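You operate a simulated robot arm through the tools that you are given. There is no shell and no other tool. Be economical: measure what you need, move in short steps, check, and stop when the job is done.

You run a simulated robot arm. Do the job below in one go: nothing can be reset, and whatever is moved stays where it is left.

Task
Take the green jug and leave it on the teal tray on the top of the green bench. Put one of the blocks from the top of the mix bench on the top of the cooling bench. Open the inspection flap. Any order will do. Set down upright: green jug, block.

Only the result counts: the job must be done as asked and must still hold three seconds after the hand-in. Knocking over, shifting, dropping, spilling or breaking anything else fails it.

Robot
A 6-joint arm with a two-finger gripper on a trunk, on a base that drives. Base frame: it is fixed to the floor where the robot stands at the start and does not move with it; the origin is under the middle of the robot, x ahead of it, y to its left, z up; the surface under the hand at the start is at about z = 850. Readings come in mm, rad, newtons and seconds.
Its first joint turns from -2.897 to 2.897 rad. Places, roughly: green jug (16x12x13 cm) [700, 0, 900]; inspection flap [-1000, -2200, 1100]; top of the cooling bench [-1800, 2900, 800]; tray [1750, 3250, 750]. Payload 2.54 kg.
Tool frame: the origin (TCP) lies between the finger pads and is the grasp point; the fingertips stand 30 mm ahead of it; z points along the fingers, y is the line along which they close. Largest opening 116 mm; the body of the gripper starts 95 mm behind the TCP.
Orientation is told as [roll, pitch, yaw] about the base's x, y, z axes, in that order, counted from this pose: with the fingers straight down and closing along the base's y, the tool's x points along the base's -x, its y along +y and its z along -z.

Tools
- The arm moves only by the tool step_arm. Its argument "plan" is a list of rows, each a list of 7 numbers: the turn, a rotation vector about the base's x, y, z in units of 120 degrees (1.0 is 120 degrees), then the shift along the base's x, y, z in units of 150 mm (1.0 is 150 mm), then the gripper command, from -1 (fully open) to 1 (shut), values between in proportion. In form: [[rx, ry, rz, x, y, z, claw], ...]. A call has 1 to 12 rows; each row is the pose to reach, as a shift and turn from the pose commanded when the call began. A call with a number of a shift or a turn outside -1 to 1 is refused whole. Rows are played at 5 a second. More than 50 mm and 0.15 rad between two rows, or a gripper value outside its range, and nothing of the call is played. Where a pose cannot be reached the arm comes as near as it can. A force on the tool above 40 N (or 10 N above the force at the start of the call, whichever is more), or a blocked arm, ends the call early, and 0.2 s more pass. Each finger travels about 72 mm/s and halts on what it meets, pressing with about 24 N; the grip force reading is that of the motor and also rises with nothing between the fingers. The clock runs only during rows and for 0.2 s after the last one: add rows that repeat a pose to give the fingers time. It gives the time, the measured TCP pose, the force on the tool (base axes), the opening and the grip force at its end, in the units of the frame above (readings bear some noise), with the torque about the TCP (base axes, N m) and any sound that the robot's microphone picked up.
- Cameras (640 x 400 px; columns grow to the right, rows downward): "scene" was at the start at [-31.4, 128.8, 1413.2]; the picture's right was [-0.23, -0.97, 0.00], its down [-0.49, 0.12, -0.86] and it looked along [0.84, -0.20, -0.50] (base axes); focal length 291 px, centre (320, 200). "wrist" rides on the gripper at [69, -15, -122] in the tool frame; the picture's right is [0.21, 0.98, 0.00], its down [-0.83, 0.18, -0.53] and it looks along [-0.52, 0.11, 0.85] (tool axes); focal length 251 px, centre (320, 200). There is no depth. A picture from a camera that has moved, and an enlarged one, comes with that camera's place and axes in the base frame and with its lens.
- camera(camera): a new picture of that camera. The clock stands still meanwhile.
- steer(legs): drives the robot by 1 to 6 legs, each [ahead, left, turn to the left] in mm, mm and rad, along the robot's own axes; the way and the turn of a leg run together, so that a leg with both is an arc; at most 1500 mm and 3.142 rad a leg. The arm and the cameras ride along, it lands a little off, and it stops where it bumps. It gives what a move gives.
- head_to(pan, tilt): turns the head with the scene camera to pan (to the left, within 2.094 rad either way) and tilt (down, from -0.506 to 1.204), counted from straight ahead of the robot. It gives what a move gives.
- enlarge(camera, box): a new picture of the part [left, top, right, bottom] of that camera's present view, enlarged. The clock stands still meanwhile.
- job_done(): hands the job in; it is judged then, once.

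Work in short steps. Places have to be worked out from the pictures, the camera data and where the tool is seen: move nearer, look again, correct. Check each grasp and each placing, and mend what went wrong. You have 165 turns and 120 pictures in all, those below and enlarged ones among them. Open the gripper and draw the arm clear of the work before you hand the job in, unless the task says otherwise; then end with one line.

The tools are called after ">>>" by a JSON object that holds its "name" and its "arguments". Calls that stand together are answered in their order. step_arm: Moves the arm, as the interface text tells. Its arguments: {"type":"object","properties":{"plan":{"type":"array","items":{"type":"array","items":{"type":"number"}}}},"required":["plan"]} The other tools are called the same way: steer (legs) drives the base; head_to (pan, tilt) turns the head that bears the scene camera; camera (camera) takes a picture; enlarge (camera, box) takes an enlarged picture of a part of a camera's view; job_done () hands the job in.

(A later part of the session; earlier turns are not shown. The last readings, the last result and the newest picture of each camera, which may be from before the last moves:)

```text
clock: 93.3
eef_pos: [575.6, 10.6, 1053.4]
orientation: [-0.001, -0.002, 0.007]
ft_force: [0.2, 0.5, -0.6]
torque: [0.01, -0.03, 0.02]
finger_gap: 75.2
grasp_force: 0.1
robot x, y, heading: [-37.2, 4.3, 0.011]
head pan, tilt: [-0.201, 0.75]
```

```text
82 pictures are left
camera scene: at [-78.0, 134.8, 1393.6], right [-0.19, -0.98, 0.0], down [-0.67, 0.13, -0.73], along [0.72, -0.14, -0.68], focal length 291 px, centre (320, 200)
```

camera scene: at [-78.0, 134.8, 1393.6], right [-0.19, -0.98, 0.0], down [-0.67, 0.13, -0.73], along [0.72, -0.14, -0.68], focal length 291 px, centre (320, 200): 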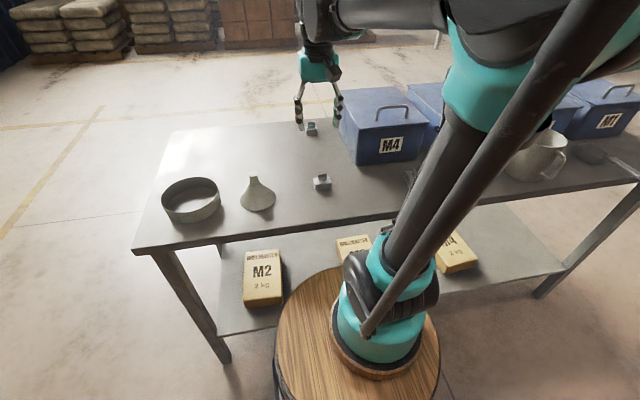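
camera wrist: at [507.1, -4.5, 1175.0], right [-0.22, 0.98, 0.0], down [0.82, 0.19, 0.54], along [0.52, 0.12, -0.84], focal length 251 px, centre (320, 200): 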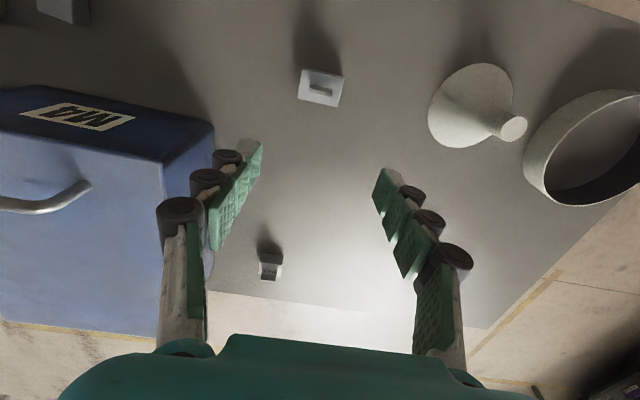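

>>> {"name": "enlarge", "arguments": {"camera": "wrist", "box": [270, 50, 370, 120]}}

>>> {"name": "enlarge", "arguments": {"camera": "scene", "box": [290, 110, 360, 200]}}

```text
5.71 times, centred on (320, 85) of wrist
camera zoom: at [507.3, -4.5, 1175.3], right [-0.22, 0.98, 0.0], down [0.82, 0.19, 0.54], along [0.52, 0.12, -0.84], focal length 1437 px, centre (320, 857)
```

zoom: 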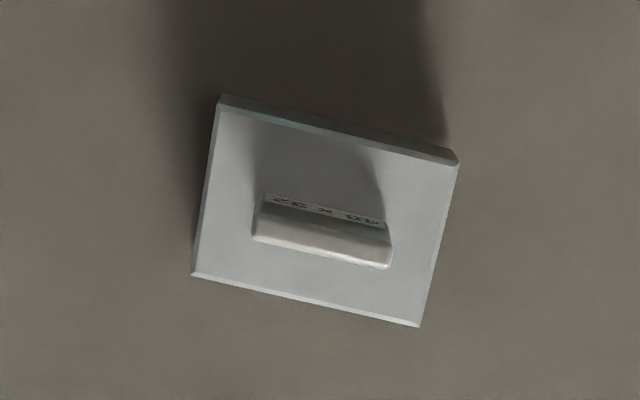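

```text
4.44 times, centred on (325, 155) of scene
camera zoom: at [-78.0, 134.8, 1393.6], right [-0.19, -0.98, 0.0], down [-0.67, 0.13, -0.73], along [0.72, -0.14, -0.68], focal length 1294 px, centre (298, 400)
```

zoom: 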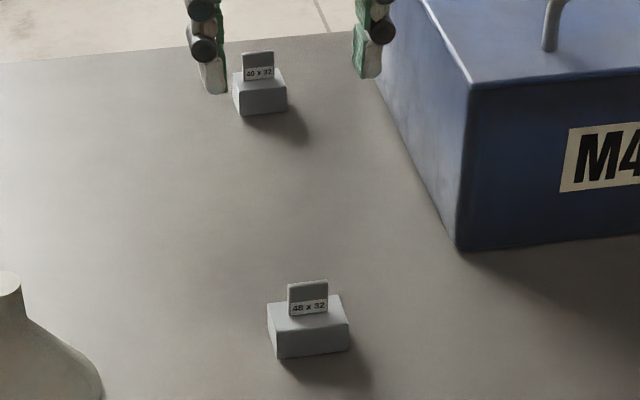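

The blocks are labelled "48 x 32" and so on; the near one lies square to the axes, centred at [551, 6], top z ≈ 875. I go down over it with the gap at 75 mm, gripping the 48 mm ends.

>>> {"name": "step_arm", "arguments": {"plan": [[0, 0, 0, -0.1, -0.02, -0.2, -0.3], [0, 0, 0, -0.163, -0.029, -0.45, -0.3], [0, 0, 0, -0.163, -0.029, -0.75, -0.3], [0, 0, 0, -0.163, -0.029, -0.9, -0.3], [0, 0, 0, -0.163, -0.029, -0.9, -0.3]]}}

>>> {"name": "camera", "arguments": {"camera": "wrist"}}

>>> {"name": "enlarge", "arguments": {"camera": "scene", "box": [270, 110, 380, 210]}}

```text
clock: 94.5
eef_pos: [553.8, 8.4, 914.9]
orientation: [-0.001, -0.002, 0.008]
ft_force: [-0.9, 0.4, -0.1]
torque: [0.02, 0.01, 0.03]
finger_gap: 75.5
grasp_force: 0.0
robot x, y, heading: [-41.3, 3.0, 0.009]
head pan, tilt: [-0.201, 0.75]
```

```text
79 pictures are left
camera wrist: at [483.6, -7.5, 1037.1], right [-0.22, 0.98, 0.0], down [0.82, 0.19, 0.54], along [0.52, 0.12, -0.84], focal length 251 px, centre (320, 200)
```

wrist: 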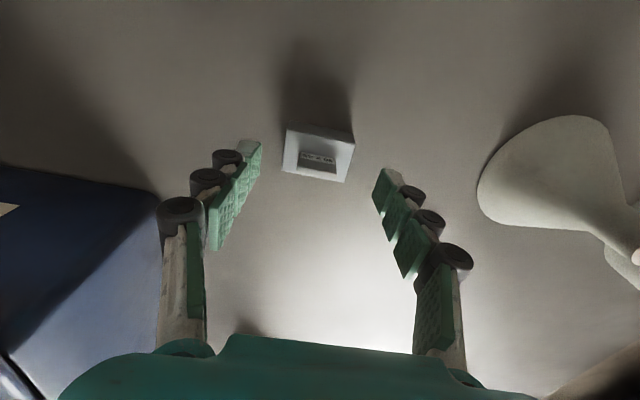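

```text
4.00 times, centred on (325, 160) of scene
camera zoom: at [-78.0, 134.8, 1393.6], right [-0.19, -0.98, 0.0], down [-0.67, 0.13, -0.73], along [0.72, -0.14, -0.68], focal length 1165 px, centre (300, 360)
```

zoom: 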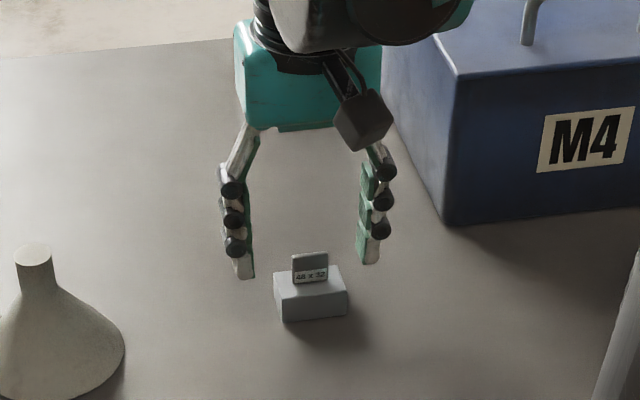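

Alignment is good. Down 29 mm and close.

>>> {"name": "step_arm", "arguments": {"plan": [[0, 0, 0, -0.01, -0.01, -0.1, -0.3], [0, 0, 0, -0.015, -0.01, -0.195, -0.3], [0, 0, 0, -0.015, -0.01, -0.195, 0], [0, 0, 0, -0.015, -0.01, -0.195, 0.5], [0, 0, 0, -0.015, -0.01, -0.195, 1], [0, 0, 0, -0.015, -0.01, -0.195, 1], [0, 0, 0, -0.015, -0.01, -0.195, 1]]}}

>>> {"name": "enlarge", "arguments": {"camera": "scene", "box": [270, 110, 380, 210]}}

```text
clock: 96.1
eef_pos: [548.4, 7.6, 886.5]
orientation: [-0.002, -0.001, 0.006]
ft_force: [0.0, 0.5, -0.6]
torque: [0.0, -0.01, 0.01]
finger_gap: 46.2
grasp_force: 24.3
robot x, y, heading: [-36.7, -0.6, 0.01]
head pan, tilt: [-0.201, 0.75]
```

```text
4.00 times, centred on (325, 160) of scene
camera zoom: at [-78.0, 134.8, 1393.6], right [-0.19, -0.98, 0.0], down [-0.67, 0.13, -0.73], along [0.72, -0.14, -0.68], focal length 1165 px, centre (300, 360)
```

zoom: 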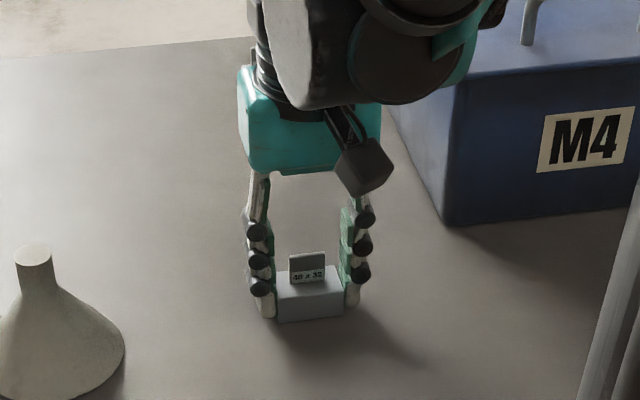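

Gripped (46 mm gap). Lift, then drive left into the aisle, turn and go toward the cooling bench.

>>> {"name": "step_arm", "arguments": {"plan": [[0, 0, 0, 0, 0, 0.2, 1], [0, 0, 0, 0, 0, 0.5, 1], [0, 0, 0, 0, 0, 0.8, 1], [0, 0, 0, 0, 0, 1, 1], [0, 0, 0, 0, 0, 1, 1]]}}

>>> {"name": "step_arm", "arguments": {"plan": [[0, 0, 0, 0, 0, 0.3, 1], [0, 0, 0, 0, 0, 0.6, 1], [0, 0, 0, 0, 0, 0.8, 1], [0, 0, 0, 0, 0, 0.8, 1]]}}

>>> {"name": "camera", "arguments": {"camera": "wrist"}}

>>> {"name": "steer", "arguments": {"legs": [[0, 1480, 0], [0, 0, 1.57], [0, 1450, 0]]}}

>>> {"name": "head_to", "arguments": {"pan": 0.2, "tilt": 0.2}}

>>> {"name": "camera", "arguments": {"camera": "scene"}}

```text
clock: 97.3
eef_pos: [548.8, 6.0, 1037.1]
orientation: [-0.001, -0.002, 0.007]
ft_force: [0.1, 0.5, -1.1]
torque: [0.01, -0.02, -0.01]
finger_gap: 45.9
grasp_force: 23.5
robot x, y, heading: [-40.6, 3.5, 0.007]
head pan, tilt: [-0.201, 0.75]
```

```text
clock: 98.3
eef_pos: [547.3, 5.3, 1155.8]
orientation: [-0.001, -0.002, 0.007]
ft_force: [0.4, 0.5, -1.3]
torque: [-0.02, 0.01, 0.01]
finger_gap: 46.4
grasp_force: 23.9
robot x, y, heading: [-41.2, 1.1, 0.011]
head pan, tilt: [-0.201, 0.75]
```

```text
76 pictures are left
camera wrist: at [478.2, -9.4, 1277.7], right [-0.22, 0.98, 0.0], down [0.82, 0.19, 0.54], along [0.52, 0.12, -0.84], focal length 251 px, centre (320, 200)
```

wrist: 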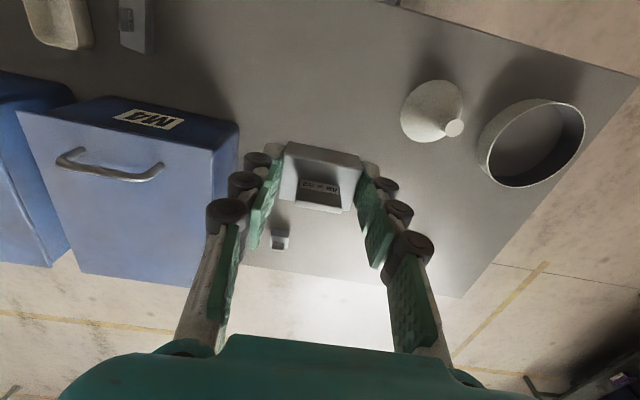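

```text
clock: 115.9
eef_pos: [-1470.6, 2039.6, 1155.5]
orientation: [-0.001, -0.002, 1.563]
ft_force: [0.0, -0.1, -1.1]
torque: [0.02, 0.0, -0.03]
finger_gap: 46.1
grasp_force: 23.4
robot x, y, heading: [-1475.8, 1453.2, 1.559]
head pan, tilt: [-0.201, 0.75]
```

```text
clock: 116.9
eef_pos: [-1470.1, 2039.8, 1155.7]
orientation: [-0.001, -0.002, 1.562]
ft_force: [-0.3, -0.7, -1.1]
torque: [-0.01, -0.04, -0.02]
finger_gap: 46.2
grasp_force: 23.9
robot x, y, heading: [-1481.5, 1453.7, 1.56]
head pan, tilt: [0.201, 0.201]
```

```text
75 pictures are left
camera scene: at [-1644.2, 1426.2, 1443.2], right [0.98, 0.19, 0.0], down [0.04, -0.2, -0.98], along [-0.19, 0.96, -0.2], focal length 291 px, centre (320, 200)
```

scene: 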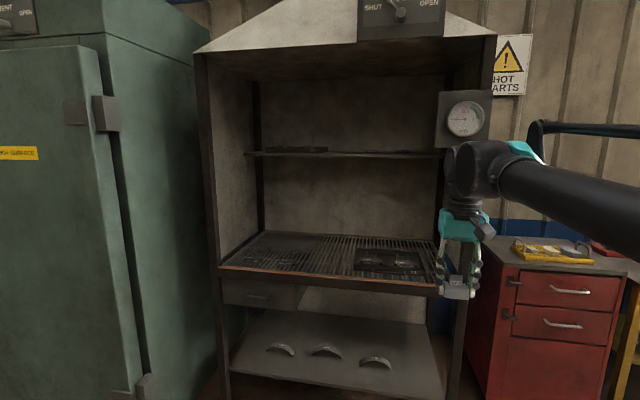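

>>> {"name": "enlarge", "arguments": {"camera": "scene", "box": [200, 120, 480, 300]}}

```text
2.22 times, centred on (340, 210) of scene
camera zoom: at [-1644.2, 1426.2, 1443.2], right [0.98, 0.19, 0.0], down [0.04, -0.2, -0.98], along [-0.19, 0.96, -0.2], focal length 647 px, centre (276, 178)
```

zoom: 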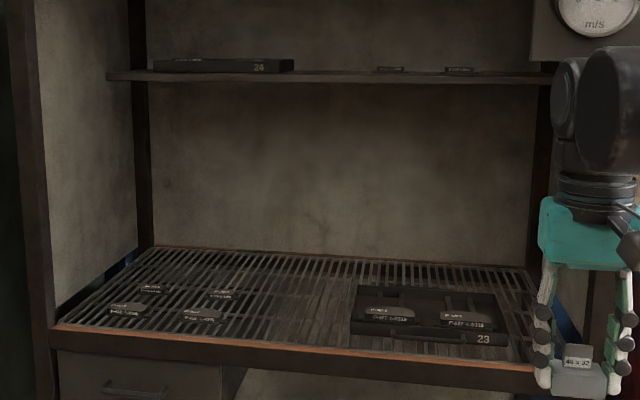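

The top is a slatted grate with brake pads on the left and a plate on the right; the middle, about [-1885, 2800], is free. I drive left 410 and ahead 500 and look again.

>>> {"name": "steer", "arguments": {"legs": [[0, 410, 0.01], [500, 0, 0]]}}

>>> {"name": "head_to", "arguments": {"pan": -0.1, "tilt": 0.45}}

>>> {"name": "camera", "arguments": {"camera": "scene"}}

>>> {"name": "camera", "arguments": {"camera": "wrist"}}

```text
clock: 122.0
eef_pos: [-1877.4, 2546.1, 1155.9]
orientation: [0.001, -0.002, 1.557]
ft_force: [-0.1, 0.0, -0.1]
torque: [-0.05, -0.04, 0.01]
finger_gap: 46.3
grasp_force: 23.5
robot x, y, heading: [-1883.4, 1961.1, 1.559]
head pan, tilt: [0.201, 0.201]
```

```text
clock: 122.8
eef_pos: [-1877.8, 2546.0, 1156.0]
orientation: [-0.001, -0.002, 1.56]
ft_force: [-0.7, 0.1, -1.3]
torque: [-0.02, 0.01, 0.0]
finger_gap: 46.2
grasp_force: 24.0
robot x, y, heading: [-1884.2, 1958.7, 1.554]
head pan, tilt: [-0.099, 0.45]
```

```text
73 pictures are left
camera scene: at [-2026.1, 1932.8, 1420.1], right [0.99, -0.11, 0.0], down [-0.05, -0.43, -0.9], along [0.1, 0.9, -0.43], focal length 291 px, centre (320, 200)
```

scene: 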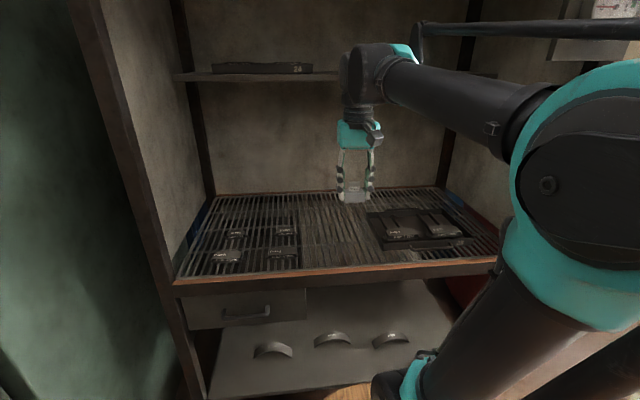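

```text
72 pictures are left
camera wrist: at [-1863.1, 2476.7, 1277.4], right [-0.98, -0.2, 0.0], down [-0.17, 0.83, 0.54], along [-0.11, 0.52, -0.84], focal length 251 px, centre (320, 200)
```

wrist: 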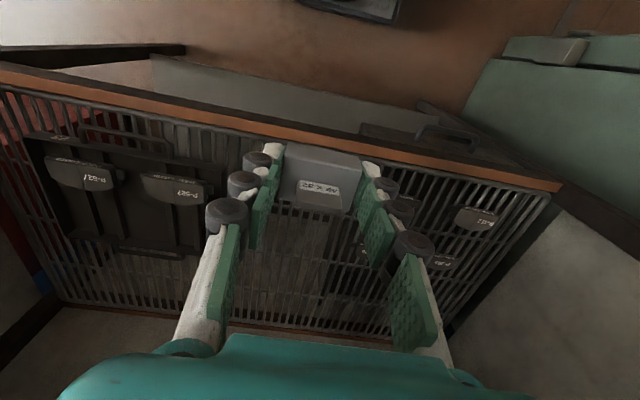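

>>> {"name": "enlarge", "arguments": {"camera": "scene", "box": [190, 180, 430, 285]}}

```text
2.67 times, centred on (310, 232) of scene
camera zoom: at [-2026.1, 1932.8, 1420.1], right [0.99, -0.11, 0.0], down [-0.05, -0.43, -0.9], along [0.1, 0.9, -0.43], focal length 777 px, centre (347, 113)
```

zoom: 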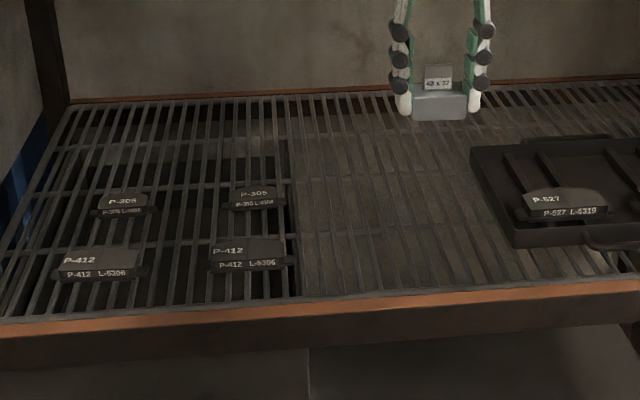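

The middle zone is free, centred about [-1874, 2805]. The block's long side lies across the slats, which supports it. I drive 180 mm further, then lower.

>>> {"name": "steer", "arguments": {"legs": [[180, 0, 0]]}}

>>> {"name": "step_arm", "arguments": {"plan": [[0, 0, 0, 0, 0.13, -0.25, 1], [0, 0, 0, 0, 0.26, -0.5, 1], [0, 0, 0, 0, 0.4, -0.75, 1], [0, 0, 0, 0, 0.52, -1, 1], [0, 0, 0, 0, 0.52, -1, 1]]}}

>>> {"name": "camera", "arguments": {"camera": "scene"}}

>>> {"name": "camera", "arguments": {"camera": "wrist"}}

```text
clock: 124.3
eef_pos: [-1874.4, 2727.1, 1154.4]
orientation: [0.001, -0.001, 1.556]
ft_force: [-0.1, 0.4, -1.6]
torque: [0.01, 0.02, 0.01]
finger_gap: 46.1
grasp_force: 24.5
robot x, y, heading: [-1884.7, 2143.2, 1.559]
head pan, tilt: [-0.099, 0.45]
```

```text
clock: 125.5
eef_pos: [-1875.7, 2806.0, 1006.5]
orientation: [0.0, -0.003, 1.557]
ft_force: [-0.2, 0.3, -1.2]
torque: [0.04, 0.01, -0.02]
finger_gap: 45.9
grasp_force: 23.5
robot x, y, heading: [-1883.3, 2142.1, 1.557]
head pan, tilt: [-0.099, 0.45]
```

```text
70 pictures are left
camera scene: at [-2023.8, 2113.9, 1420.1], right [0.99, -0.11, 0.0], down [-0.05, -0.43, -0.9], along [0.1, 0.89, -0.44], focal length 291 px, centre (320, 200)
```

scene: 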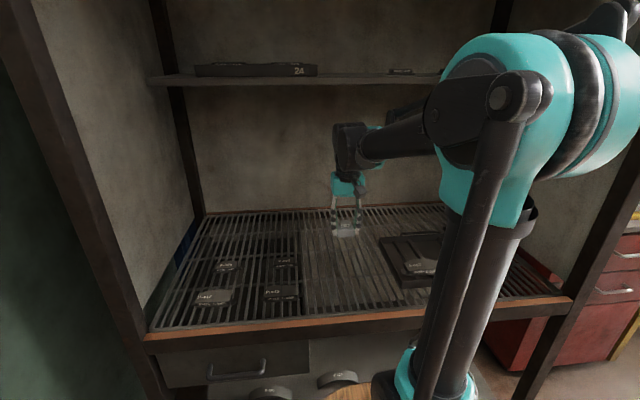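

```text
69 pictures are left
camera wrist: at [-1860.4, 2736.6, 1128.9], right [-0.98, -0.2, 0.0], down [-0.17, 0.83, 0.54], along [-0.11, 0.52, -0.84], focal length 251 px, centre (320, 200)
```

wrist: 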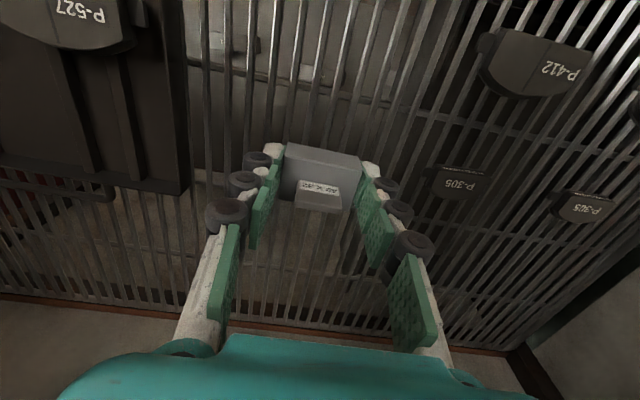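

Clear on both sides. Lower 140 mm, then in small steps.

>>> {"name": "step_arm", "arguments": {"plan": [[0, 0, 0, 0, 0, -0.25, 1], [0, 0, 0, 0, 0, -0.5, 1], [0, 0, 0, 0, 0, -0.75, 1], [0, 0, 0, 0, 0, -0.93, 1], [0, 0, 0, 0, 0, -0.93, 1]]}}

>>> {"name": "enlarge", "arguments": {"camera": "scene", "box": [250, 160, 430, 310]}}

```text
clock: 126.5
eef_pos: [-1872.7, 2807.6, 879.5]
orientation: [-0.001, 0.0, 1.558]
ft_force: [2.2, -12.5, 77.6]
torque: [-0.38, 0.42, 0.06]
finger_gap: 46.4
grasp_force: 24.3
robot x, y, heading: [-1884.1, 2138.7, 1.557]
head pan, tilt: [-0.099, 0.45]
stopped in row 4: the force on the tool passed its limit at 144 N (the readings are from after the stop); the commanded pose is now the measured one
```

```text
2.67 times, centred on (340, 235) of scene
camera zoom: at [-2023.8, 2111.1, 1420.0], right [0.99, -0.11, 0.0], down [-0.05, -0.43, -0.9], along [0.1, 0.9, -0.43], focal length 777 px, centre (267, 107)
```

zoom: 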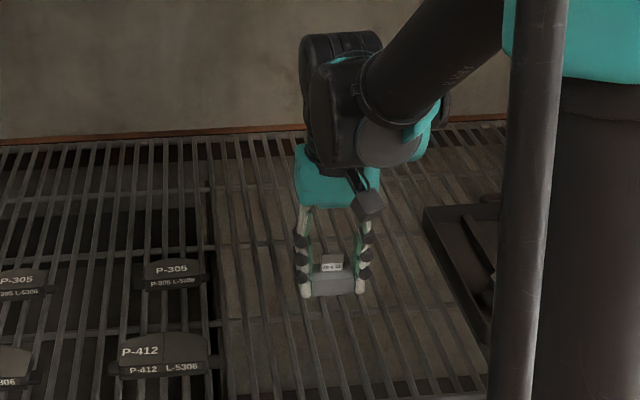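

Contact came earlier: the grate is at about z = 845. Ease up 3 mm and check force.

>>> {"name": "step_arm", "arguments": {"plan": [[0, 0, 0, 0, 0, 0.01, 1], [0, 0, 0, 0, 0, 0.02, 1], [0, 0, 0, 0, 0, 0.02, 1]]}}

>>> {"name": "camera", "arguments": {"camera": "wrist"}}

```text
clock: 127.3
eef_pos: [-1872.5, 2810.3, 878.8]
orientation: [0.0, -0.004, 1.556]
ft_force: [0.6, -4.4, 5.3]
torque: [-0.15, 0.03, 0.05]
finger_gap: 46.1
grasp_force: 24.2
robot x, y, heading: [-1884.7, 2141.8, 1.556]
head pan, tilt: [-0.099, 0.45]
```

```text
67 pictures are left
camera wrist: at [-1858.7, 2740.0, 1001.8], right [-0.98, -0.2, 0.0], down [-0.17, 0.83, 0.54], along [-0.11, 0.53, -0.84], focal length 251 px, centre (320, 200)
```

wrist: 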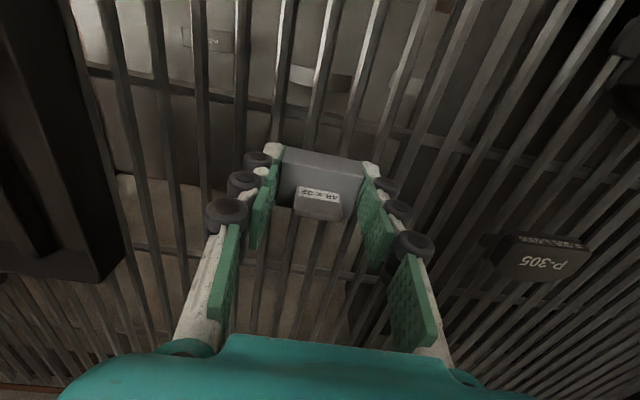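

Lightly resting (5 N) across at least two slats. Release.

>>> {"name": "step_arm", "arguments": {"plan": [[0, 0, 0, 0, 0, 0, 0.15], [0, 0, 0, 0, 0, 0, 0], [0, 0, 0, 0, 0, 0, -0.15], [0, 0, 0, 0, 0, 0, -0.25], [0, 0, 0, 0, 0, 0, -0.25]]}}

>>> {"name": "camera", "arguments": {"camera": "wrist"}}

```text
clock: 128.5
eef_pos: [-1873.4, 2809.8, 880.5]
orientation: [-0.001, -0.002, 1.557]
ft_force: [-1.1, 0.5, 0.7]
torque: [-0.01, 0.01, 0.01]
finger_gap: 72.4
grasp_force: 0.1
robot x, y, heading: [-1886.5, 2146.2, 1.56]
head pan, tilt: [-0.099, 0.45]
```

```text
66 pictures are left
camera wrist: at [-1858.6, 2739.9, 1002.1], right [-0.98, -0.2, 0.0], down [-0.17, 0.83, 0.54], along [-0.11, 0.52, -0.84], focal length 251 px, centre (320, 200)
```

wrist: 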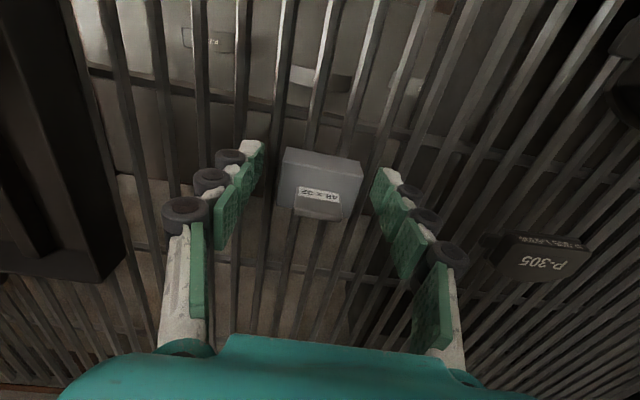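

The block stands on two slats. Go straight up, then back out.

>>> {"name": "step_arm", "arguments": {"plan": [[0, 0, 0, 0, 0, 0.2, -0.25], [0, 0, 0, 0, 0, 0.5, -0.25], [0, 0, 0, 0, 0, 0.8, -0.25], [0, 0, 0, 0, -0.2, 1, -0.25], [0, 0, 0, 0, -0.5, 1, -0.25], [0, 0, 0, 0, -0.8, 1, -0.25], [0, 0, 0, 0, -1, 1, -0.25], [0, 0, 0, 0, -1, 1, -0.25]]}}

>>> {"name": "enlarge", "arguments": {"camera": "scene", "box": [250, 160, 430, 310]}}

```text
clock: 130.3
eef_pos: [-1873.1, 2660.1, 1030.4]
orientation: [-0.002, 0.0, 1.556]
ft_force: [0.2, -0.1, -0.4]
torque: [0.01, 0.0, 0.03]
finger_gap: 72.4
grasp_force: 0.1
robot x, y, heading: [-1882.9, 2136.6, 1.555]
head pan, tilt: [-0.099, 0.45]
```

```text
2.67 times, centred on (340, 235) of scene
camera zoom: at [-2023.8, 2114.1, 1420.0], right [0.99, -0.11, 0.0], down [-0.05, -0.43, -0.9], along [0.1, 0.89, -0.44], focal length 777 px, centre (267, 107)
```

zoom: 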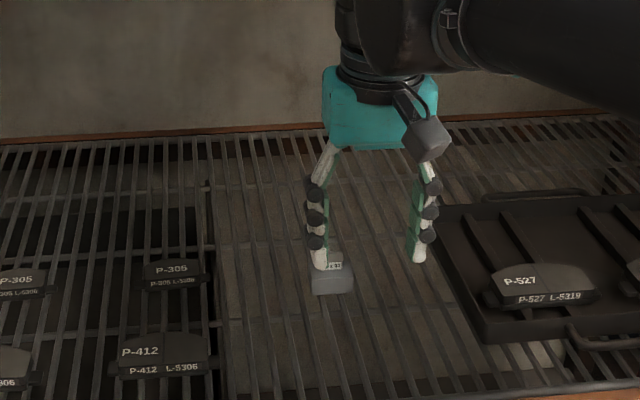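

Block placed. Now for the inspection flap at about [-1000, -2200]: back off, turn round, drive some way and look.

>>> {"name": "steer", "arguments": {"legs": [[-700, 0, 0], [0, 0, -3.12], [900, 0, 0]]}}

>>> {"name": "head_to", "arguments": {"pan": 0.3, "tilt": 0.2}}

>>> {"name": "camera", "arguments": {"camera": "scene"}}

```text
clock: 146.0
eef_pos: [-1979.6, 2.8, 1029.7]
orientation: [-0.001, -0.002, -1.627]
ft_force: [0.0, -0.4, 0.3]
torque: [-0.01, 0.01, 0.0]
finger_gap: 72.5
grasp_force: 0.0
robot x, y, heading: [-1949.6, 519.0, -1.628]
head pan, tilt: [-0.099, 0.45]
```

```text
clock: 146.8
eef_pos: [-1979.6, 2.0, 1029.7]
orientation: [-0.003, -0.003, -1.626]
ft_force: [0.4, 0.3, 0.1]
torque: [-0.02, -0.01, -0.04]
finger_gap: 72.7
grasp_force: 0.1
robot x, y, heading: [-1947.0, 520.7, -1.626]
head pan, tilt: [0.3, 0.201]
```

```text
64 pictures are left
camera scene: at [-1768.1, 541.1, 1443.2], right [-0.97, -0.24, 0.0], down [-0.05, 0.19, -0.98], along [0.24, -0.95, -0.2], focal length 291 px, centre (320, 200)
```

scene: 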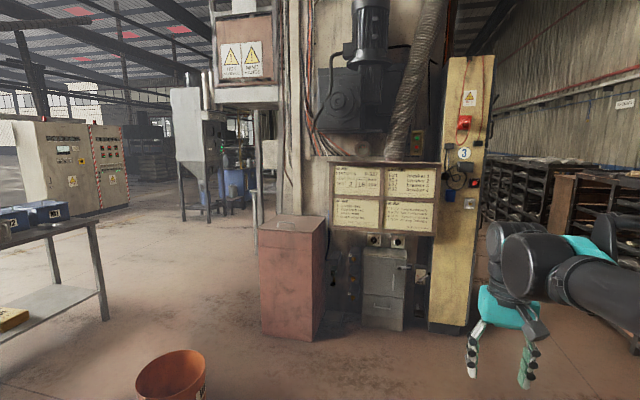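

>>> {"name": "enlarge", "arguments": {"camera": "scene", "box": [220, 80, 480, 350]}}

```text
1.48 times, centred on (350, 215) of scene
camera zoom: at [-1768.1, 541.1, 1443.2], right [-0.97, -0.24, 0.0], down [-0.05, 0.19, -0.98], along [0.24, -0.95, -0.2], focal length 431 px, centre (276, 178)
```

zoom: 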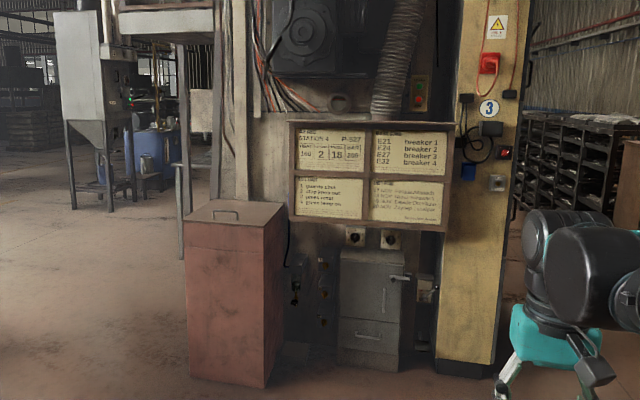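

The flap at [-1000, -2200] is not on this visible front; it must be on the machine's east-facing side. I raise the arm, return to the aisle and drive east to look at that side from a distance.

>>> {"name": "step_arm", "arguments": {"plan": [[0, 0, 0, 0, 0, 0.3, 0], [0, 0, 0, 0, 0, 0.6, 0.5], [0, 0, 0, 0, 0, 0.9, 0.5], [0, 0, 0, 0, 0, 1, 0.5]]}}

>>> {"name": "steer", "arguments": {"legs": [[-950, 0, 0], [0, 0, 1.627], [1500, 0, 0], [700, 0, 0]]}}

>>> {"name": "head_to", "arguments": {"pan": -1.85, "tilt": 0.1}}

>>> {"name": "camera", "arguments": {"camera": "scene"}}

```text
clock: 147.8
eef_pos: [-1981.2, 4.5, 1181.4]
orientation: [-0.001, -0.003, -1.625]
ft_force: [0.0, -0.8, 0.0]
torque: [-0.03, 0.01, 0.01]
finger_gap: 29.0
grasp_force: 0.0
robot x, y, heading: [-1949.0, 520.0, -1.626]
head pan, tilt: [0.3, 0.201]
```

```text
clock: 167.0
eef_pos: [783.8, 1427.8, 1180.5]
orientation: [-0.002, -0.002, -0.001]
ft_force: [0.5, 0.3, -0.9]
torque: [-0.02, 0.0, 0.0]
finger_gap: 29.1
grasp_force: 0.1
robot x, y, heading: [264.2, 1432.4, -0.004]
head pan, tilt: [0.3, 0.201]
```

```text
clock: 169.0
eef_pos: [782.2, 1428.7, 1180.9]
orientation: [-0.002, -0.002, -0.003]
ft_force: [0.0, -0.3, 0.6]
torque: [0.03, -0.01, 0.01]
finger_gap: 29.2
grasp_force: 0.0
robot x, y, heading: [263.7, 1435.8, -0.003]
head pan, tilt: [-1.85, 0.099]
```

```text
62 pictures are left
camera scene: at [120.9, 1494.7, 1452.7], right [-0.96, 0.28, 0.0], down [0.03, 0.1, -1.0], along [-0.27, -0.96, -0.1], focal length 291 px, centre (320, 200)
```

scene: 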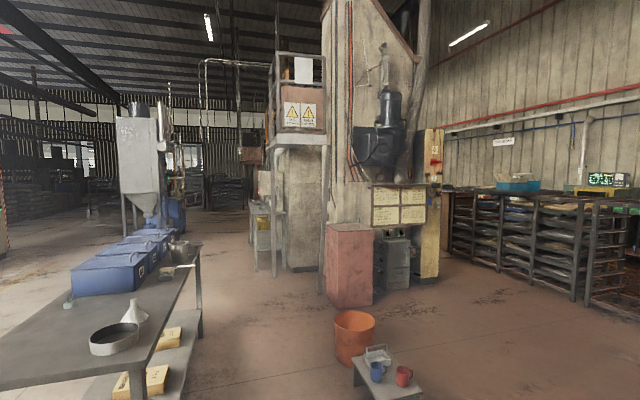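

>>> {"name": "enlarge", "arguments": {"camera": "scene", "box": [230, 120, 400, 300]}}

```text
2.22 times, centred on (315, 210) of scene
camera zoom: at [120.9, 1494.7, 1452.7], right [-0.96, 0.28, 0.0], down [0.03, 0.1, -1.0], along [-0.27, -0.96, -0.1], focal length 647 px, centre (331, 178)
```

zoom: 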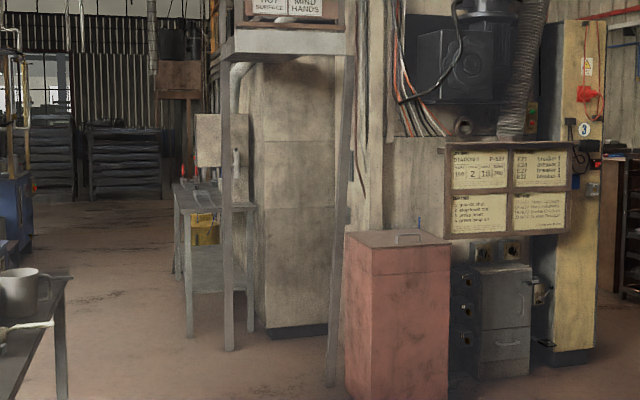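

The flap must be around the corner, past the bucket. The corridor between mix bench and stool/bucket is where I started; I slide down it with the arm high and look.

>>> {"name": "steer", "arguments": {"legs": [[-290, 0, 0.003], [0, -1450, 0], [0, -500, 0]]}}

>>> {"name": "head_to", "arguments": {"pan": -1.95, "tilt": 0.2}}

>>> {"name": "camera", "arguments": {"camera": "scene"}}

```text
clock: 180.7
eef_pos: [498.8, -574.8, 1179.6]
orientation: [-0.001, 0.0, 0.019]
ft_force: [0.0, -0.2, 0.4]
torque: [-0.03, -0.01, 0.0]
finger_gap: 28.9
grasp_force: 0.1
robot x, y, heading: [-16.8, -582.3, 0.02]
head pan, tilt: [-1.85, 0.099]
```

```text
clock: 181.4
eef_pos: [499.3, -573.5, 1179.5]
orientation: [-0.001, -0.002, 0.018]
ft_force: [-0.5, 0.2, 0.0]
torque: [0.01, 0.02, 0.0]
finger_gap: 28.7
grasp_force: 0.2
robot x, y, heading: [-16.7, -576.6, 0.024]
head pan, tilt: [-1.95, 0.201]
```

```text
60 pictures are left
camera scene: at [-173.1, -518.9, 1443.3], right [-0.94, 0.35, 0.0], down [0.07, 0.19, -0.98], along [-0.34, -0.92, -0.2], focal length 291 px, centre (320, 200)
```

scene: 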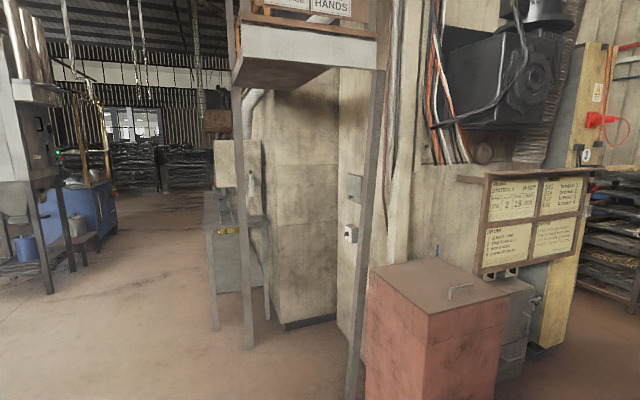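

>>> {"name": "enlarge", "arguments": {"camera": "scene", "box": [310, 150, 400, 270]}}

```text
3.33 times, centred on (355, 210) of scene
camera zoom: at [-173.1, -518.9, 1443.3], right [-0.94, 0.35, 0.0], down [0.07, 0.19, -0.98], along [-0.34, -0.92, -0.2], focal length 971 px, centre (203, 167)
```

zoom: 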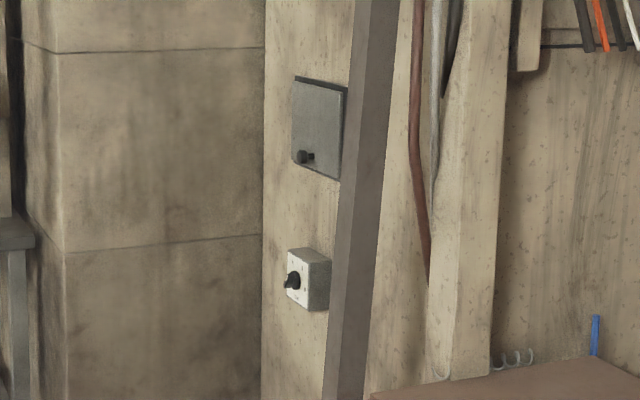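

The small grey plate with a knob on the machine's east face, about [-1000, -2135, 1150], is the flap. I move further along and turn to face it for a proper look.

>>> {"name": "steer", "arguments": {"legs": [[0, -800, -0.02], [0, 0, -2.4]]}}

>>> {"name": "head_to", "arguments": {"pan": 0, "tilt": 0.2}}

>>> {"name": "camera", "arguments": {"camera": "scene"}}

```text
clock: 191.5
eef_pos: [-407.8, -1709.6, 1180.6]
orientation: [-0.001, -0.003, -2.447]
ft_force: [0.0, -0.3, -0.3]
torque: [0.01, 0.0, 0.02]
finger_gap: 29.0
grasp_force: 0.0
robot x, y, heading: [-7.2, -1380.3, -2.449]
head pan, tilt: [-1.95, 0.201]
```

```text
clock: 193.4
eef_pos: [-407.2, -1708.7, 1179.4]
orientation: [-0.001, -0.003, -2.446]
ft_force: [-0.2, 0.0, 0.5]
torque: [0.02, 0.0, 0.01]
finger_gap: 29.3
grasp_force: 0.2
robot x, y, heading: [-6.5, -1386.8, -2.448]
head pan, tilt: [0.0, 0.201]
```

```text
58 pictures are left
camera scene: at [110.4, -1480.0, 1443.3], right [-0.64, 0.77, 0.0], down [0.15, 0.13, -0.98], along [-0.75, -0.63, -0.2], focal length 291 px, centre (320, 200)
```

scene: 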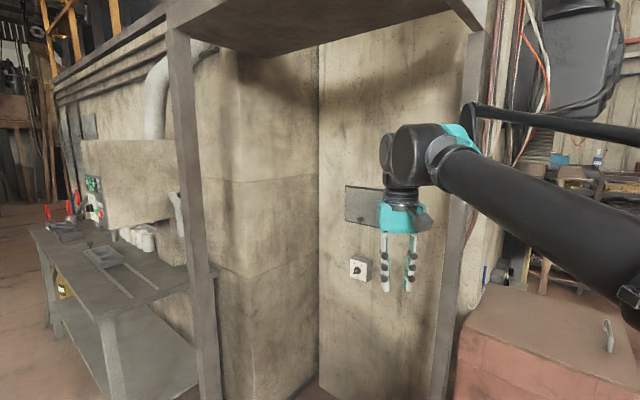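

>>> {"name": "enlarge", "arguments": {"camera": "scene", "box": [310, 150, 470, 310]}}

>>> {"name": "camera", "arguments": {"camera": "wrist"}}

```text
2.50 times, centred on (390, 230) of scene
camera zoom: at [110.4, -1480.0, 1443.3], right [-0.64, 0.77, 0.0], down [0.15, 0.13, -0.98], along [-0.75, -0.63, -0.2], focal length 728 px, centre (145, 125)
```

zoom: 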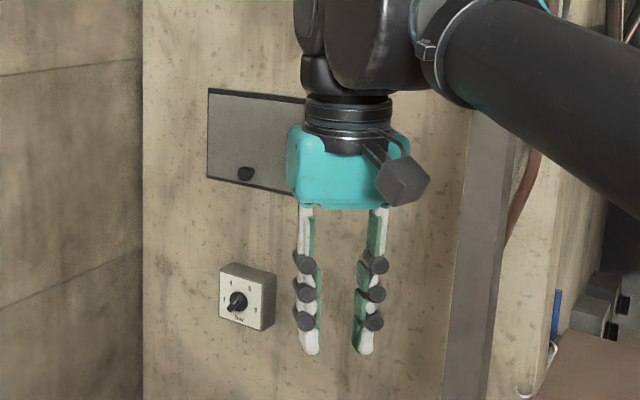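

```text
56 pictures are left
camera wrist: at [-363.5, -1653.4, 1302.4], right [0.79, -0.61, 0.0], down [-0.52, -0.67, 0.54], along [-0.33, -0.42, -0.84], focal length 251 px, centre (320, 200)
```

wrist: 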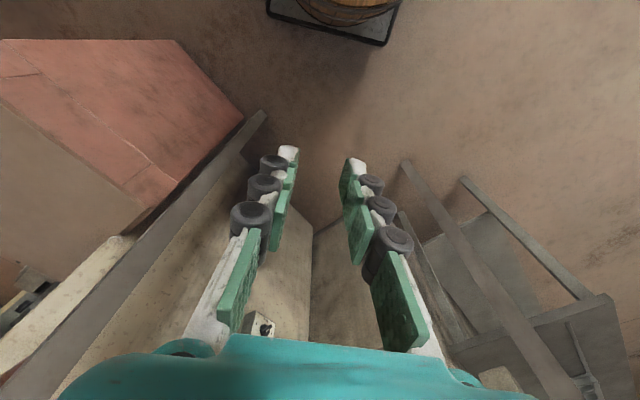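

The gripper covers the flap; I raise the arm to see it whole.

>>> {"name": "step_arm", "arguments": {"plan": [[0, 0, 0, 0, 0, 0.3, 0.5], [0, 0, 0, 0, 0, 0.6, 0.5], [0, 0, 0, 0, 0, 0.9, 0.5], [0, 0, 0, 0, 0, 1, 0.5], [0, 0, 0, 0, 0, 1, 0.5]]}}

>>> {"name": "enlarge", "arguments": {"camera": "scene", "box": [310, 150, 470, 310]}}

```text
clock: 194.6
eef_pos: [-408.3, -1707.2, 1327.6]
orientation: [0.0, -0.001, -2.446]
ft_force: [-0.4, -0.3, 0.9]
torque: [0.01, 0.04, 0.0]
finger_gap: 29.0
grasp_force: 0.1
robot x, y, heading: [-5.9, -1384.4, -2.445]
head pan, tilt: [0.0, 0.201]
```

```text
2.50 times, centred on (390, 230) of scene
camera zoom: at [110.4, -1480.0, 1443.3], right [-0.64, 0.77, 0.0], down [0.15, 0.13, -0.98], along [-0.75, -0.63, -0.2], focal length 728 px, centre (145, 125)
```

zoom: 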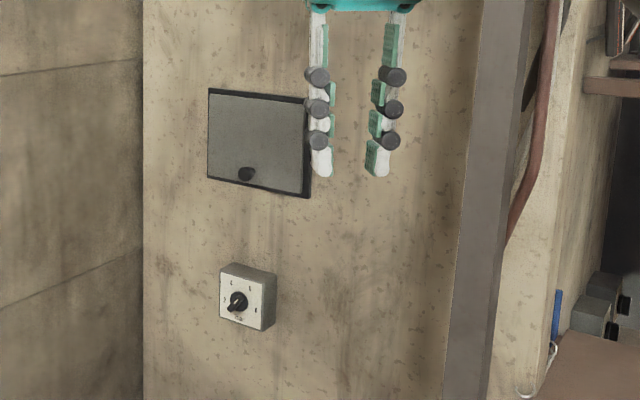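

Triangulated from two views: flap plane x ≈ -1014, y -2259…-2050, z 1062…1235, knob at about [-994, -2161, 1095], i.e. bottom-centre, so it is hinged at the top. I lower the arm, turn to face -x, and move alongside between the two gantry legs.

>>> {"name": "step_arm", "arguments": {"plan": [[0, 0, 0, 0, 0, -0.3, 0.5], [0, 0, 0, 0, 0, -0.6, 0.5], [0, 0, 0, 0, 0, -0.9, 0.5], [0, 0, 0, 0, 0, -1, 0.5]]}}

>>> {"name": "steer", "arguments": {"legs": [[0, 0, -0.695], [0, 500, 0]]}}

>>> {"name": "head_to", "arguments": {"pan": 0.1, "tilt": 0.3}}

>>> {"name": "camera", "arguments": {"camera": "scene"}}

```text
clock: 195.6
eef_pos: [-408.7, -1707.7, 1178.8]
orientation: [-0.001, -0.003, -2.448]
ft_force: [0.5, -0.4, -0.7]
torque: [0.02, -0.02, 0.01]
finger_gap: 29.1
grasp_force: 0.1
robot x, y, heading: [-4.0, -1379.3, -2.449]
head pan, tilt: [0.0, 0.201]
```

```text
clock: 200.5
eef_pos: [-532.9, -1881.2, 1176.1]
orientation: [-0.002, -0.001, 3.129]
ft_force: [-1.1, 0.4, 0.3]
torque: [0.02, 0.01, -0.02]
finger_gap: 29.2
grasp_force: 0.1
robot x, y, heading: [-19.9, -1897.0, 3.13]
head pan, tilt: [0.0, 0.201]
```

```text
clock: 201.2
eef_pos: [-533.3, -1880.5, 1178.1]
orientation: [0.0, -0.002, 3.129]
ft_force: [0.1, -0.4, 0.1]
torque: [-0.01, 0.0, -0.01]
finger_gap: 29.2
grasp_force: 0.0
robot x, y, heading: [-16.7, -1899.1, 3.131]
head pan, tilt: [0.099, 0.3]
```

```text
54 pictures are left
camera scene: at [9.7, -2056.1, 1434.0], right [-0.09, 1.0, 0.0], down [0.29, 0.03, -0.96], along [-0.95, -0.08, -0.3], focal length 291 px, centre (320, 200)
```

scene: 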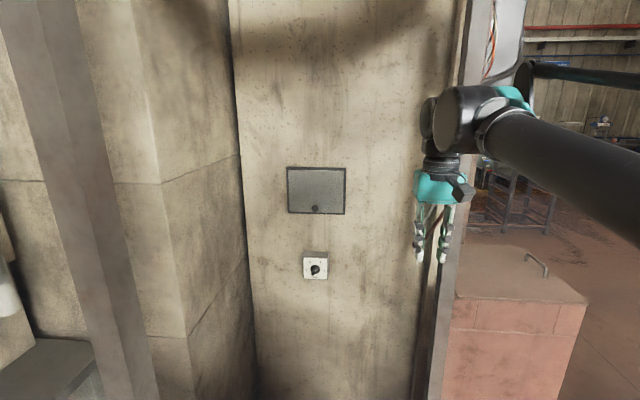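

>>> {"name": "enlarge", "arguments": {"camera": "scene", "box": [270, 150, 370, 230]}}

```text
5.00 times, centred on (320, 190) of scene
camera zoom: at [9.7, -2056.1, 1434.0], right [-0.09, 1.0, 0.0], down [0.29, 0.03, -0.96], along [-0.95, -0.08, -0.3], focal length 1456 px, centre (320, 250)
```

zoom: 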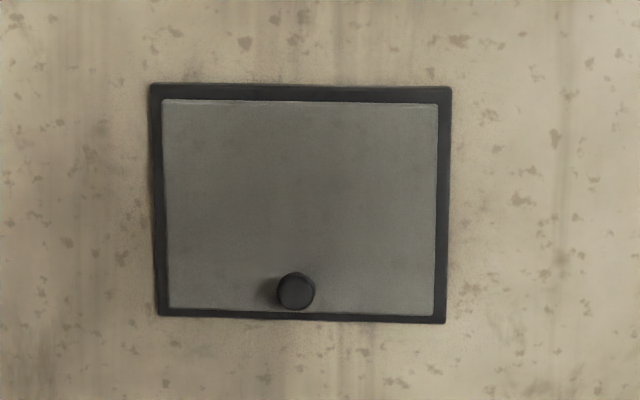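

The front view confirms it: knob (about 27 mm) at bottom-centre, [-990, -2161, 1092]; hinge at the top, z ≈ 1232. I move a little closer and tip the tool to point along -x, fingers closing along y.

>>> {"name": "steer", "arguments": {"legs": [[80, 20, 0.012]]}}

>>> {"name": "step_arm", "arguments": {"plan": [[0, 0.068, 0, -0.09, -0.09, -0.05, 0.2], [0, 0.136, 0, -0.18, -0.18, -0.1, 0.0], [0, 0.204, 0, -0.27, -0.27, -0.15, 0.0], [0, 0.272, 0, -0.36, -0.36, -0.2, 0.0], [0, 0.34, 0, -0.45, -0.45, -0.25, 0.0], [0, 0.408, 0, -0.54, -0.54, -0.3, 0.0], [0, 0.476, 0, -0.63, -0.63, -0.35, 0.0], [0, 0.544, 0, -0.72, -0.72, -0.4, 0.0], [0, 0.612, 0, -0.81, -0.81, -0.45, 0.0], [0, 0.68, 0, -0.9, -0.9, -0.5, 0.0], [0, 0.75, 0, -1, -1, -0.55, 0.0], [0, 0.75, 0, -1, -1, -0.55, 0.0]]}}

>>> {"name": "camera", "arguments": {"camera": "scene"}}

>>> {"name": "camera", "arguments": {"camera": "wrist"}}

```text
clock: 202.2
eef_pos: [-613.8, -1906.7, 1177.0]
orientation: [-0.002, -0.002, 3.139]
ft_force: [0.7, 0.1, 0.1]
torque: [0.03, 0.01, 0.0]
finger_gap: 29.0
grasp_force: 0.2
robot x, y, heading: [-97.6, -1910.6, 3.142]
head pan, tilt: [0.099, 0.3]
```

```text
clock: 204.8
eef_pos: [-764.3, -2059.0, 1096.1]
orientation: [2.38, -1.567, 0.764]
ft_force: [-1.7, -0.4, 0.9]
torque: [-0.02, -0.01, 0.01]
finger_gap: 58.1
grasp_force: 0.0
robot x, y, heading: [-95.4, -1917.1, 3.136]
head pan, tilt: [0.099, 0.3]
```

```text
52 pictures are left
camera scene: at [-69.9, -2075.5, 1434.0], right [-0.1, 1.0, 0.0], down [0.29, 0.03, -0.96], along [-0.95, -0.09, -0.3], focal length 291 px, centre (320, 200)
```

scene: 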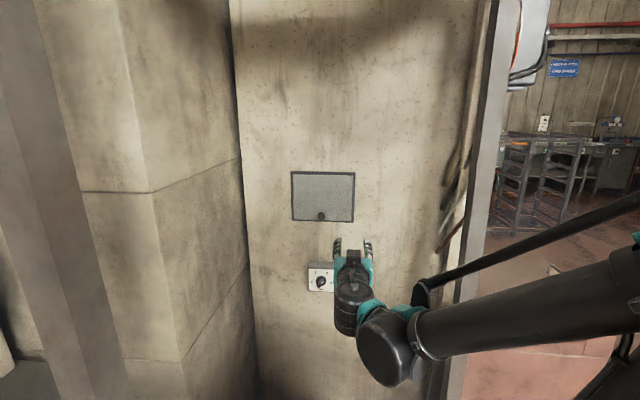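

```text
51 pictures are left
camera wrist: at [-642.8, -2042.8, 1027.4], right [0.0, -0.98, -0.21], down [0.54, -0.18, 0.82], along [-0.84, -0.11, 0.52], focal length 251 px, centre (320, 200)
```

wrist: 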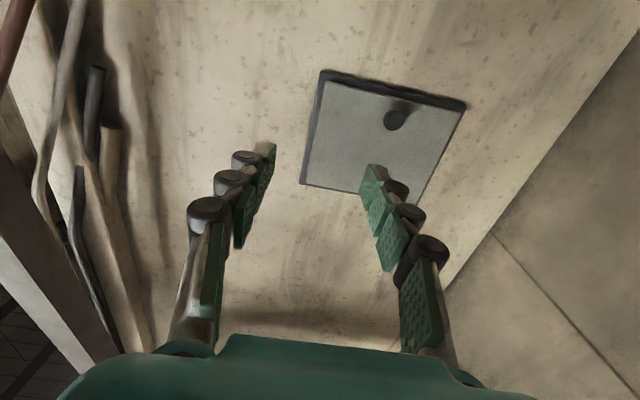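

The tool points at the wall and the wrist view agrees on the knob at y ≈ -2160, z ≈ 1094. I line up in front of it at x = -900.

>>> {"name": "step_arm", "arguments": {"plan": [[0, 0, 0, -0.15, -0.22, -0.01, 0.0], [0, 0, 0, -0.3, -0.45, -0.02, 0.0], [0, 0, 0, -0.5, -0.673, -0.02, 0.0], [0, 0, 0, -0.7, -0.673, -0.02, 0.0], [0, 0, 0, -0.905, -0.673, -0.02, 0.0], [0, 0, 0, -0.905, -0.673, -0.02, 0.0]]}}

>>> {"name": "camera", "arguments": {"camera": "wrist"}}

>>> {"name": "enlarge", "arguments": {"camera": "scene", "box": [260, 140, 400, 300]}}

```text
clock: 206.2
eef_pos: [-901.5, -2157.2, 1091.6]
orientation: [2.237, -1.57, 0.903]
ft_force: [-0.2, -0.1, 0.0]
torque: [-0.03, -0.01, 0.0]
finger_gap: 57.8
grasp_force: 0.1
robot x, y, heading: [-100.4, -1916.8, 3.144]
head pan, tilt: [0.099, 0.3]
```

```text
50 pictures are left
camera wrist: at [-779.7, -2143.1, 1022.5], right [0.0, -0.98, -0.21], down [0.54, -0.18, 0.83], along [-0.84, -0.11, 0.52], focal length 251 px, centre (320, 200)
```

wrist: 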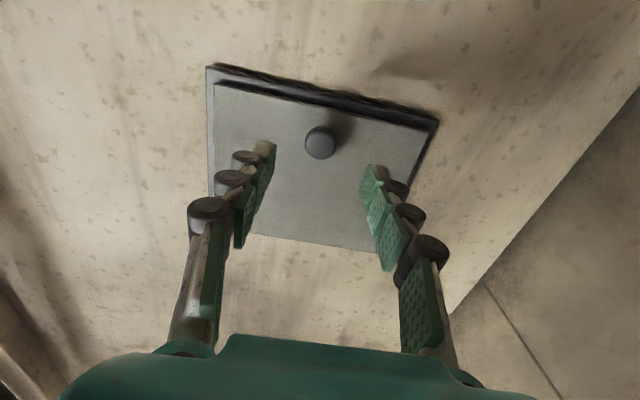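

```text
2.50 times, centred on (330, 220) of scene
camera zoom: at [-69.9, -2075.6, 1434.0], right [-0.1, 1.0, 0.0], down [0.29, 0.03, -0.96], along [-0.95, -0.09, -0.3], focal length 728 px, centre (295, 150)
```

zoom: 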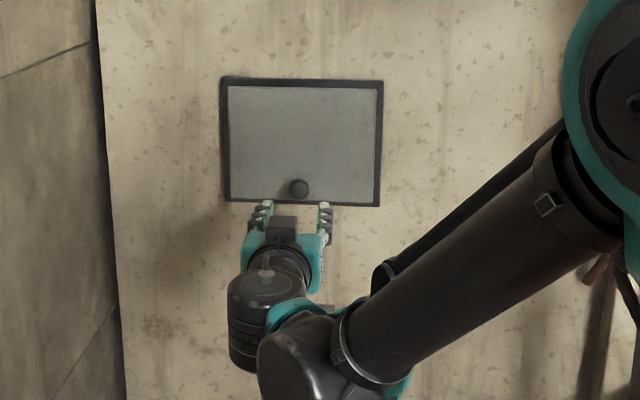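

Knob front face at about [-981, -2158, 1097]. Advance so the fingertips straddle it, and close.

>>> {"name": "step_arm", "arguments": {"plan": [[0, 0, 0, -0.2, -0.01, 0.03, 0.0], [0, 0, 0, -0.35, -0.01, 0.03, 0.0], [0, 0, 0, -0.47, -0.01, 0.03, 0.0], [0, 0, 0, -0.47, -0.01, 0.03, 0.3], [0, 0, 0, -0.47, -0.01, 0.03, 0.6], [0, 0, 0, -0.47, -0.01, 0.03, 1], [0, 0, 0, -0.47, -0.01, 0.03, 1], [0, 0, 0, -0.47, -0.01, 0.03, 1]]}}

>>> {"name": "camera", "arguments": {"camera": "wrist"}}

```text
clock: 208.0
eef_pos: [-972.1, -2160.6, 1095.9]
orientation: [2.399, -1.566, 0.742]
ft_force: [-5.4, -11.0, 6.0]
torque: [-0.04, -0.35, 0.2]
finger_gap: 26.4
grasp_force: 45.1
robot x, y, heading: [-100.6, -1921.9, 3.14]
head pan, tilt: [0.099, 0.3]
```

```text
48 pictures are left
camera wrist: at [-850.2, -2144.4, 1027.6], right [0.0, -0.98, -0.21], down [0.54, -0.18, 0.83], along [-0.84, -0.11, 0.52], focal length 251 px, centre (320, 200)
```

wrist: 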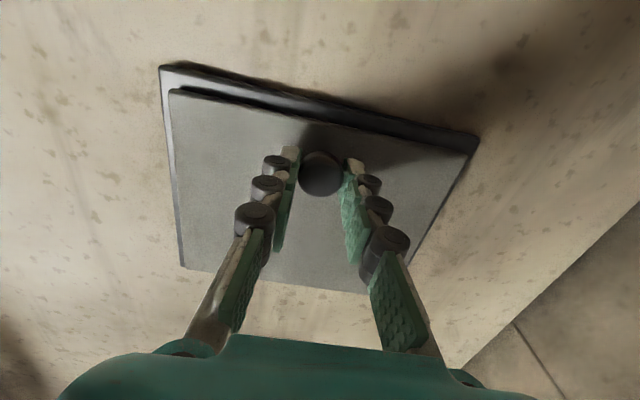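

Knob gripped (26.4 mm). I now follow the hinge arc (hinge about [-1008, 1230] in x–z) for the first 0.42 rad, tool turning with it.

>>> {"name": "step_arm", "arguments": {"plan": [[0, -0.0334, 0, 0.062, 0, 0.019, 1], [0, -0.0669, 0, 0.122, 0, 0.043, 1], [0, -0.1, 0, 0.181, 0, 0.07, 1], [0, -0.1337, 0, 0.237, 0, 0.101, 1], [0, -0.167, 0, 0.292, 0, 0.137, 1], [0, -0.2006, 0, 0.343, 0, 0.175, 1], [0, -0.2006, 0, 0.343, 0, 0.175, 1]]}}

>>> {"name": "camera", "arguments": {"camera": "wrist"}}

>>> {"name": "enlarge", "arguments": {"camera": "scene", "box": [260, 140, 400, 300]}}

```text
clock: 209.6
eef_pos: [-919.3, -2161.3, 1124.9]
orientation: [0.004, -1.152, 3.136]
ft_force: [-17.2, -7.4, 27.7]
torque: [-0.13, 0.69, 0.13]
finger_gap: 26.3
grasp_force: 44.6
robot x, y, heading: [-94.4, -1918.0, 3.141]
head pan, tilt: [0.099, 0.3]
```

```text
47 pictures are left
camera wrist: at [-779.8, -2144.5, 1111.8], right [0.09, -0.98, -0.19], down [0.15, -0.18, 0.97], along [-0.98, -0.11, 0.13], focal length 251 px, centre (320, 200)
```

wrist: 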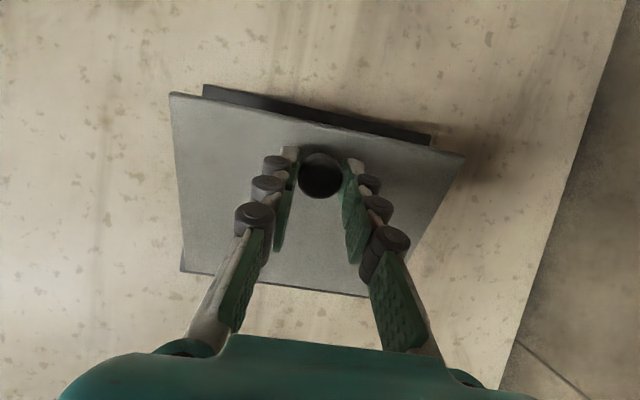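

```text
2.50 times, centred on (330, 220) of scene
camera zoom: at [-69.9, -2075.6, 1434.0], right [-0.1, 1.0, 0.0], down [0.29, 0.03, -0.96], along [-0.95, -0.09, -0.3], focal length 728 px, centre (295, 150)
```

zoom: 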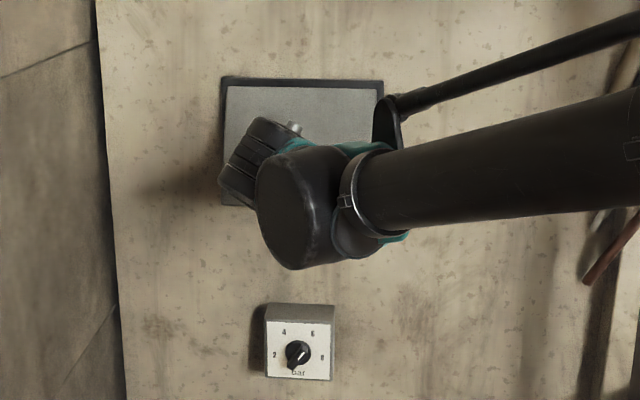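

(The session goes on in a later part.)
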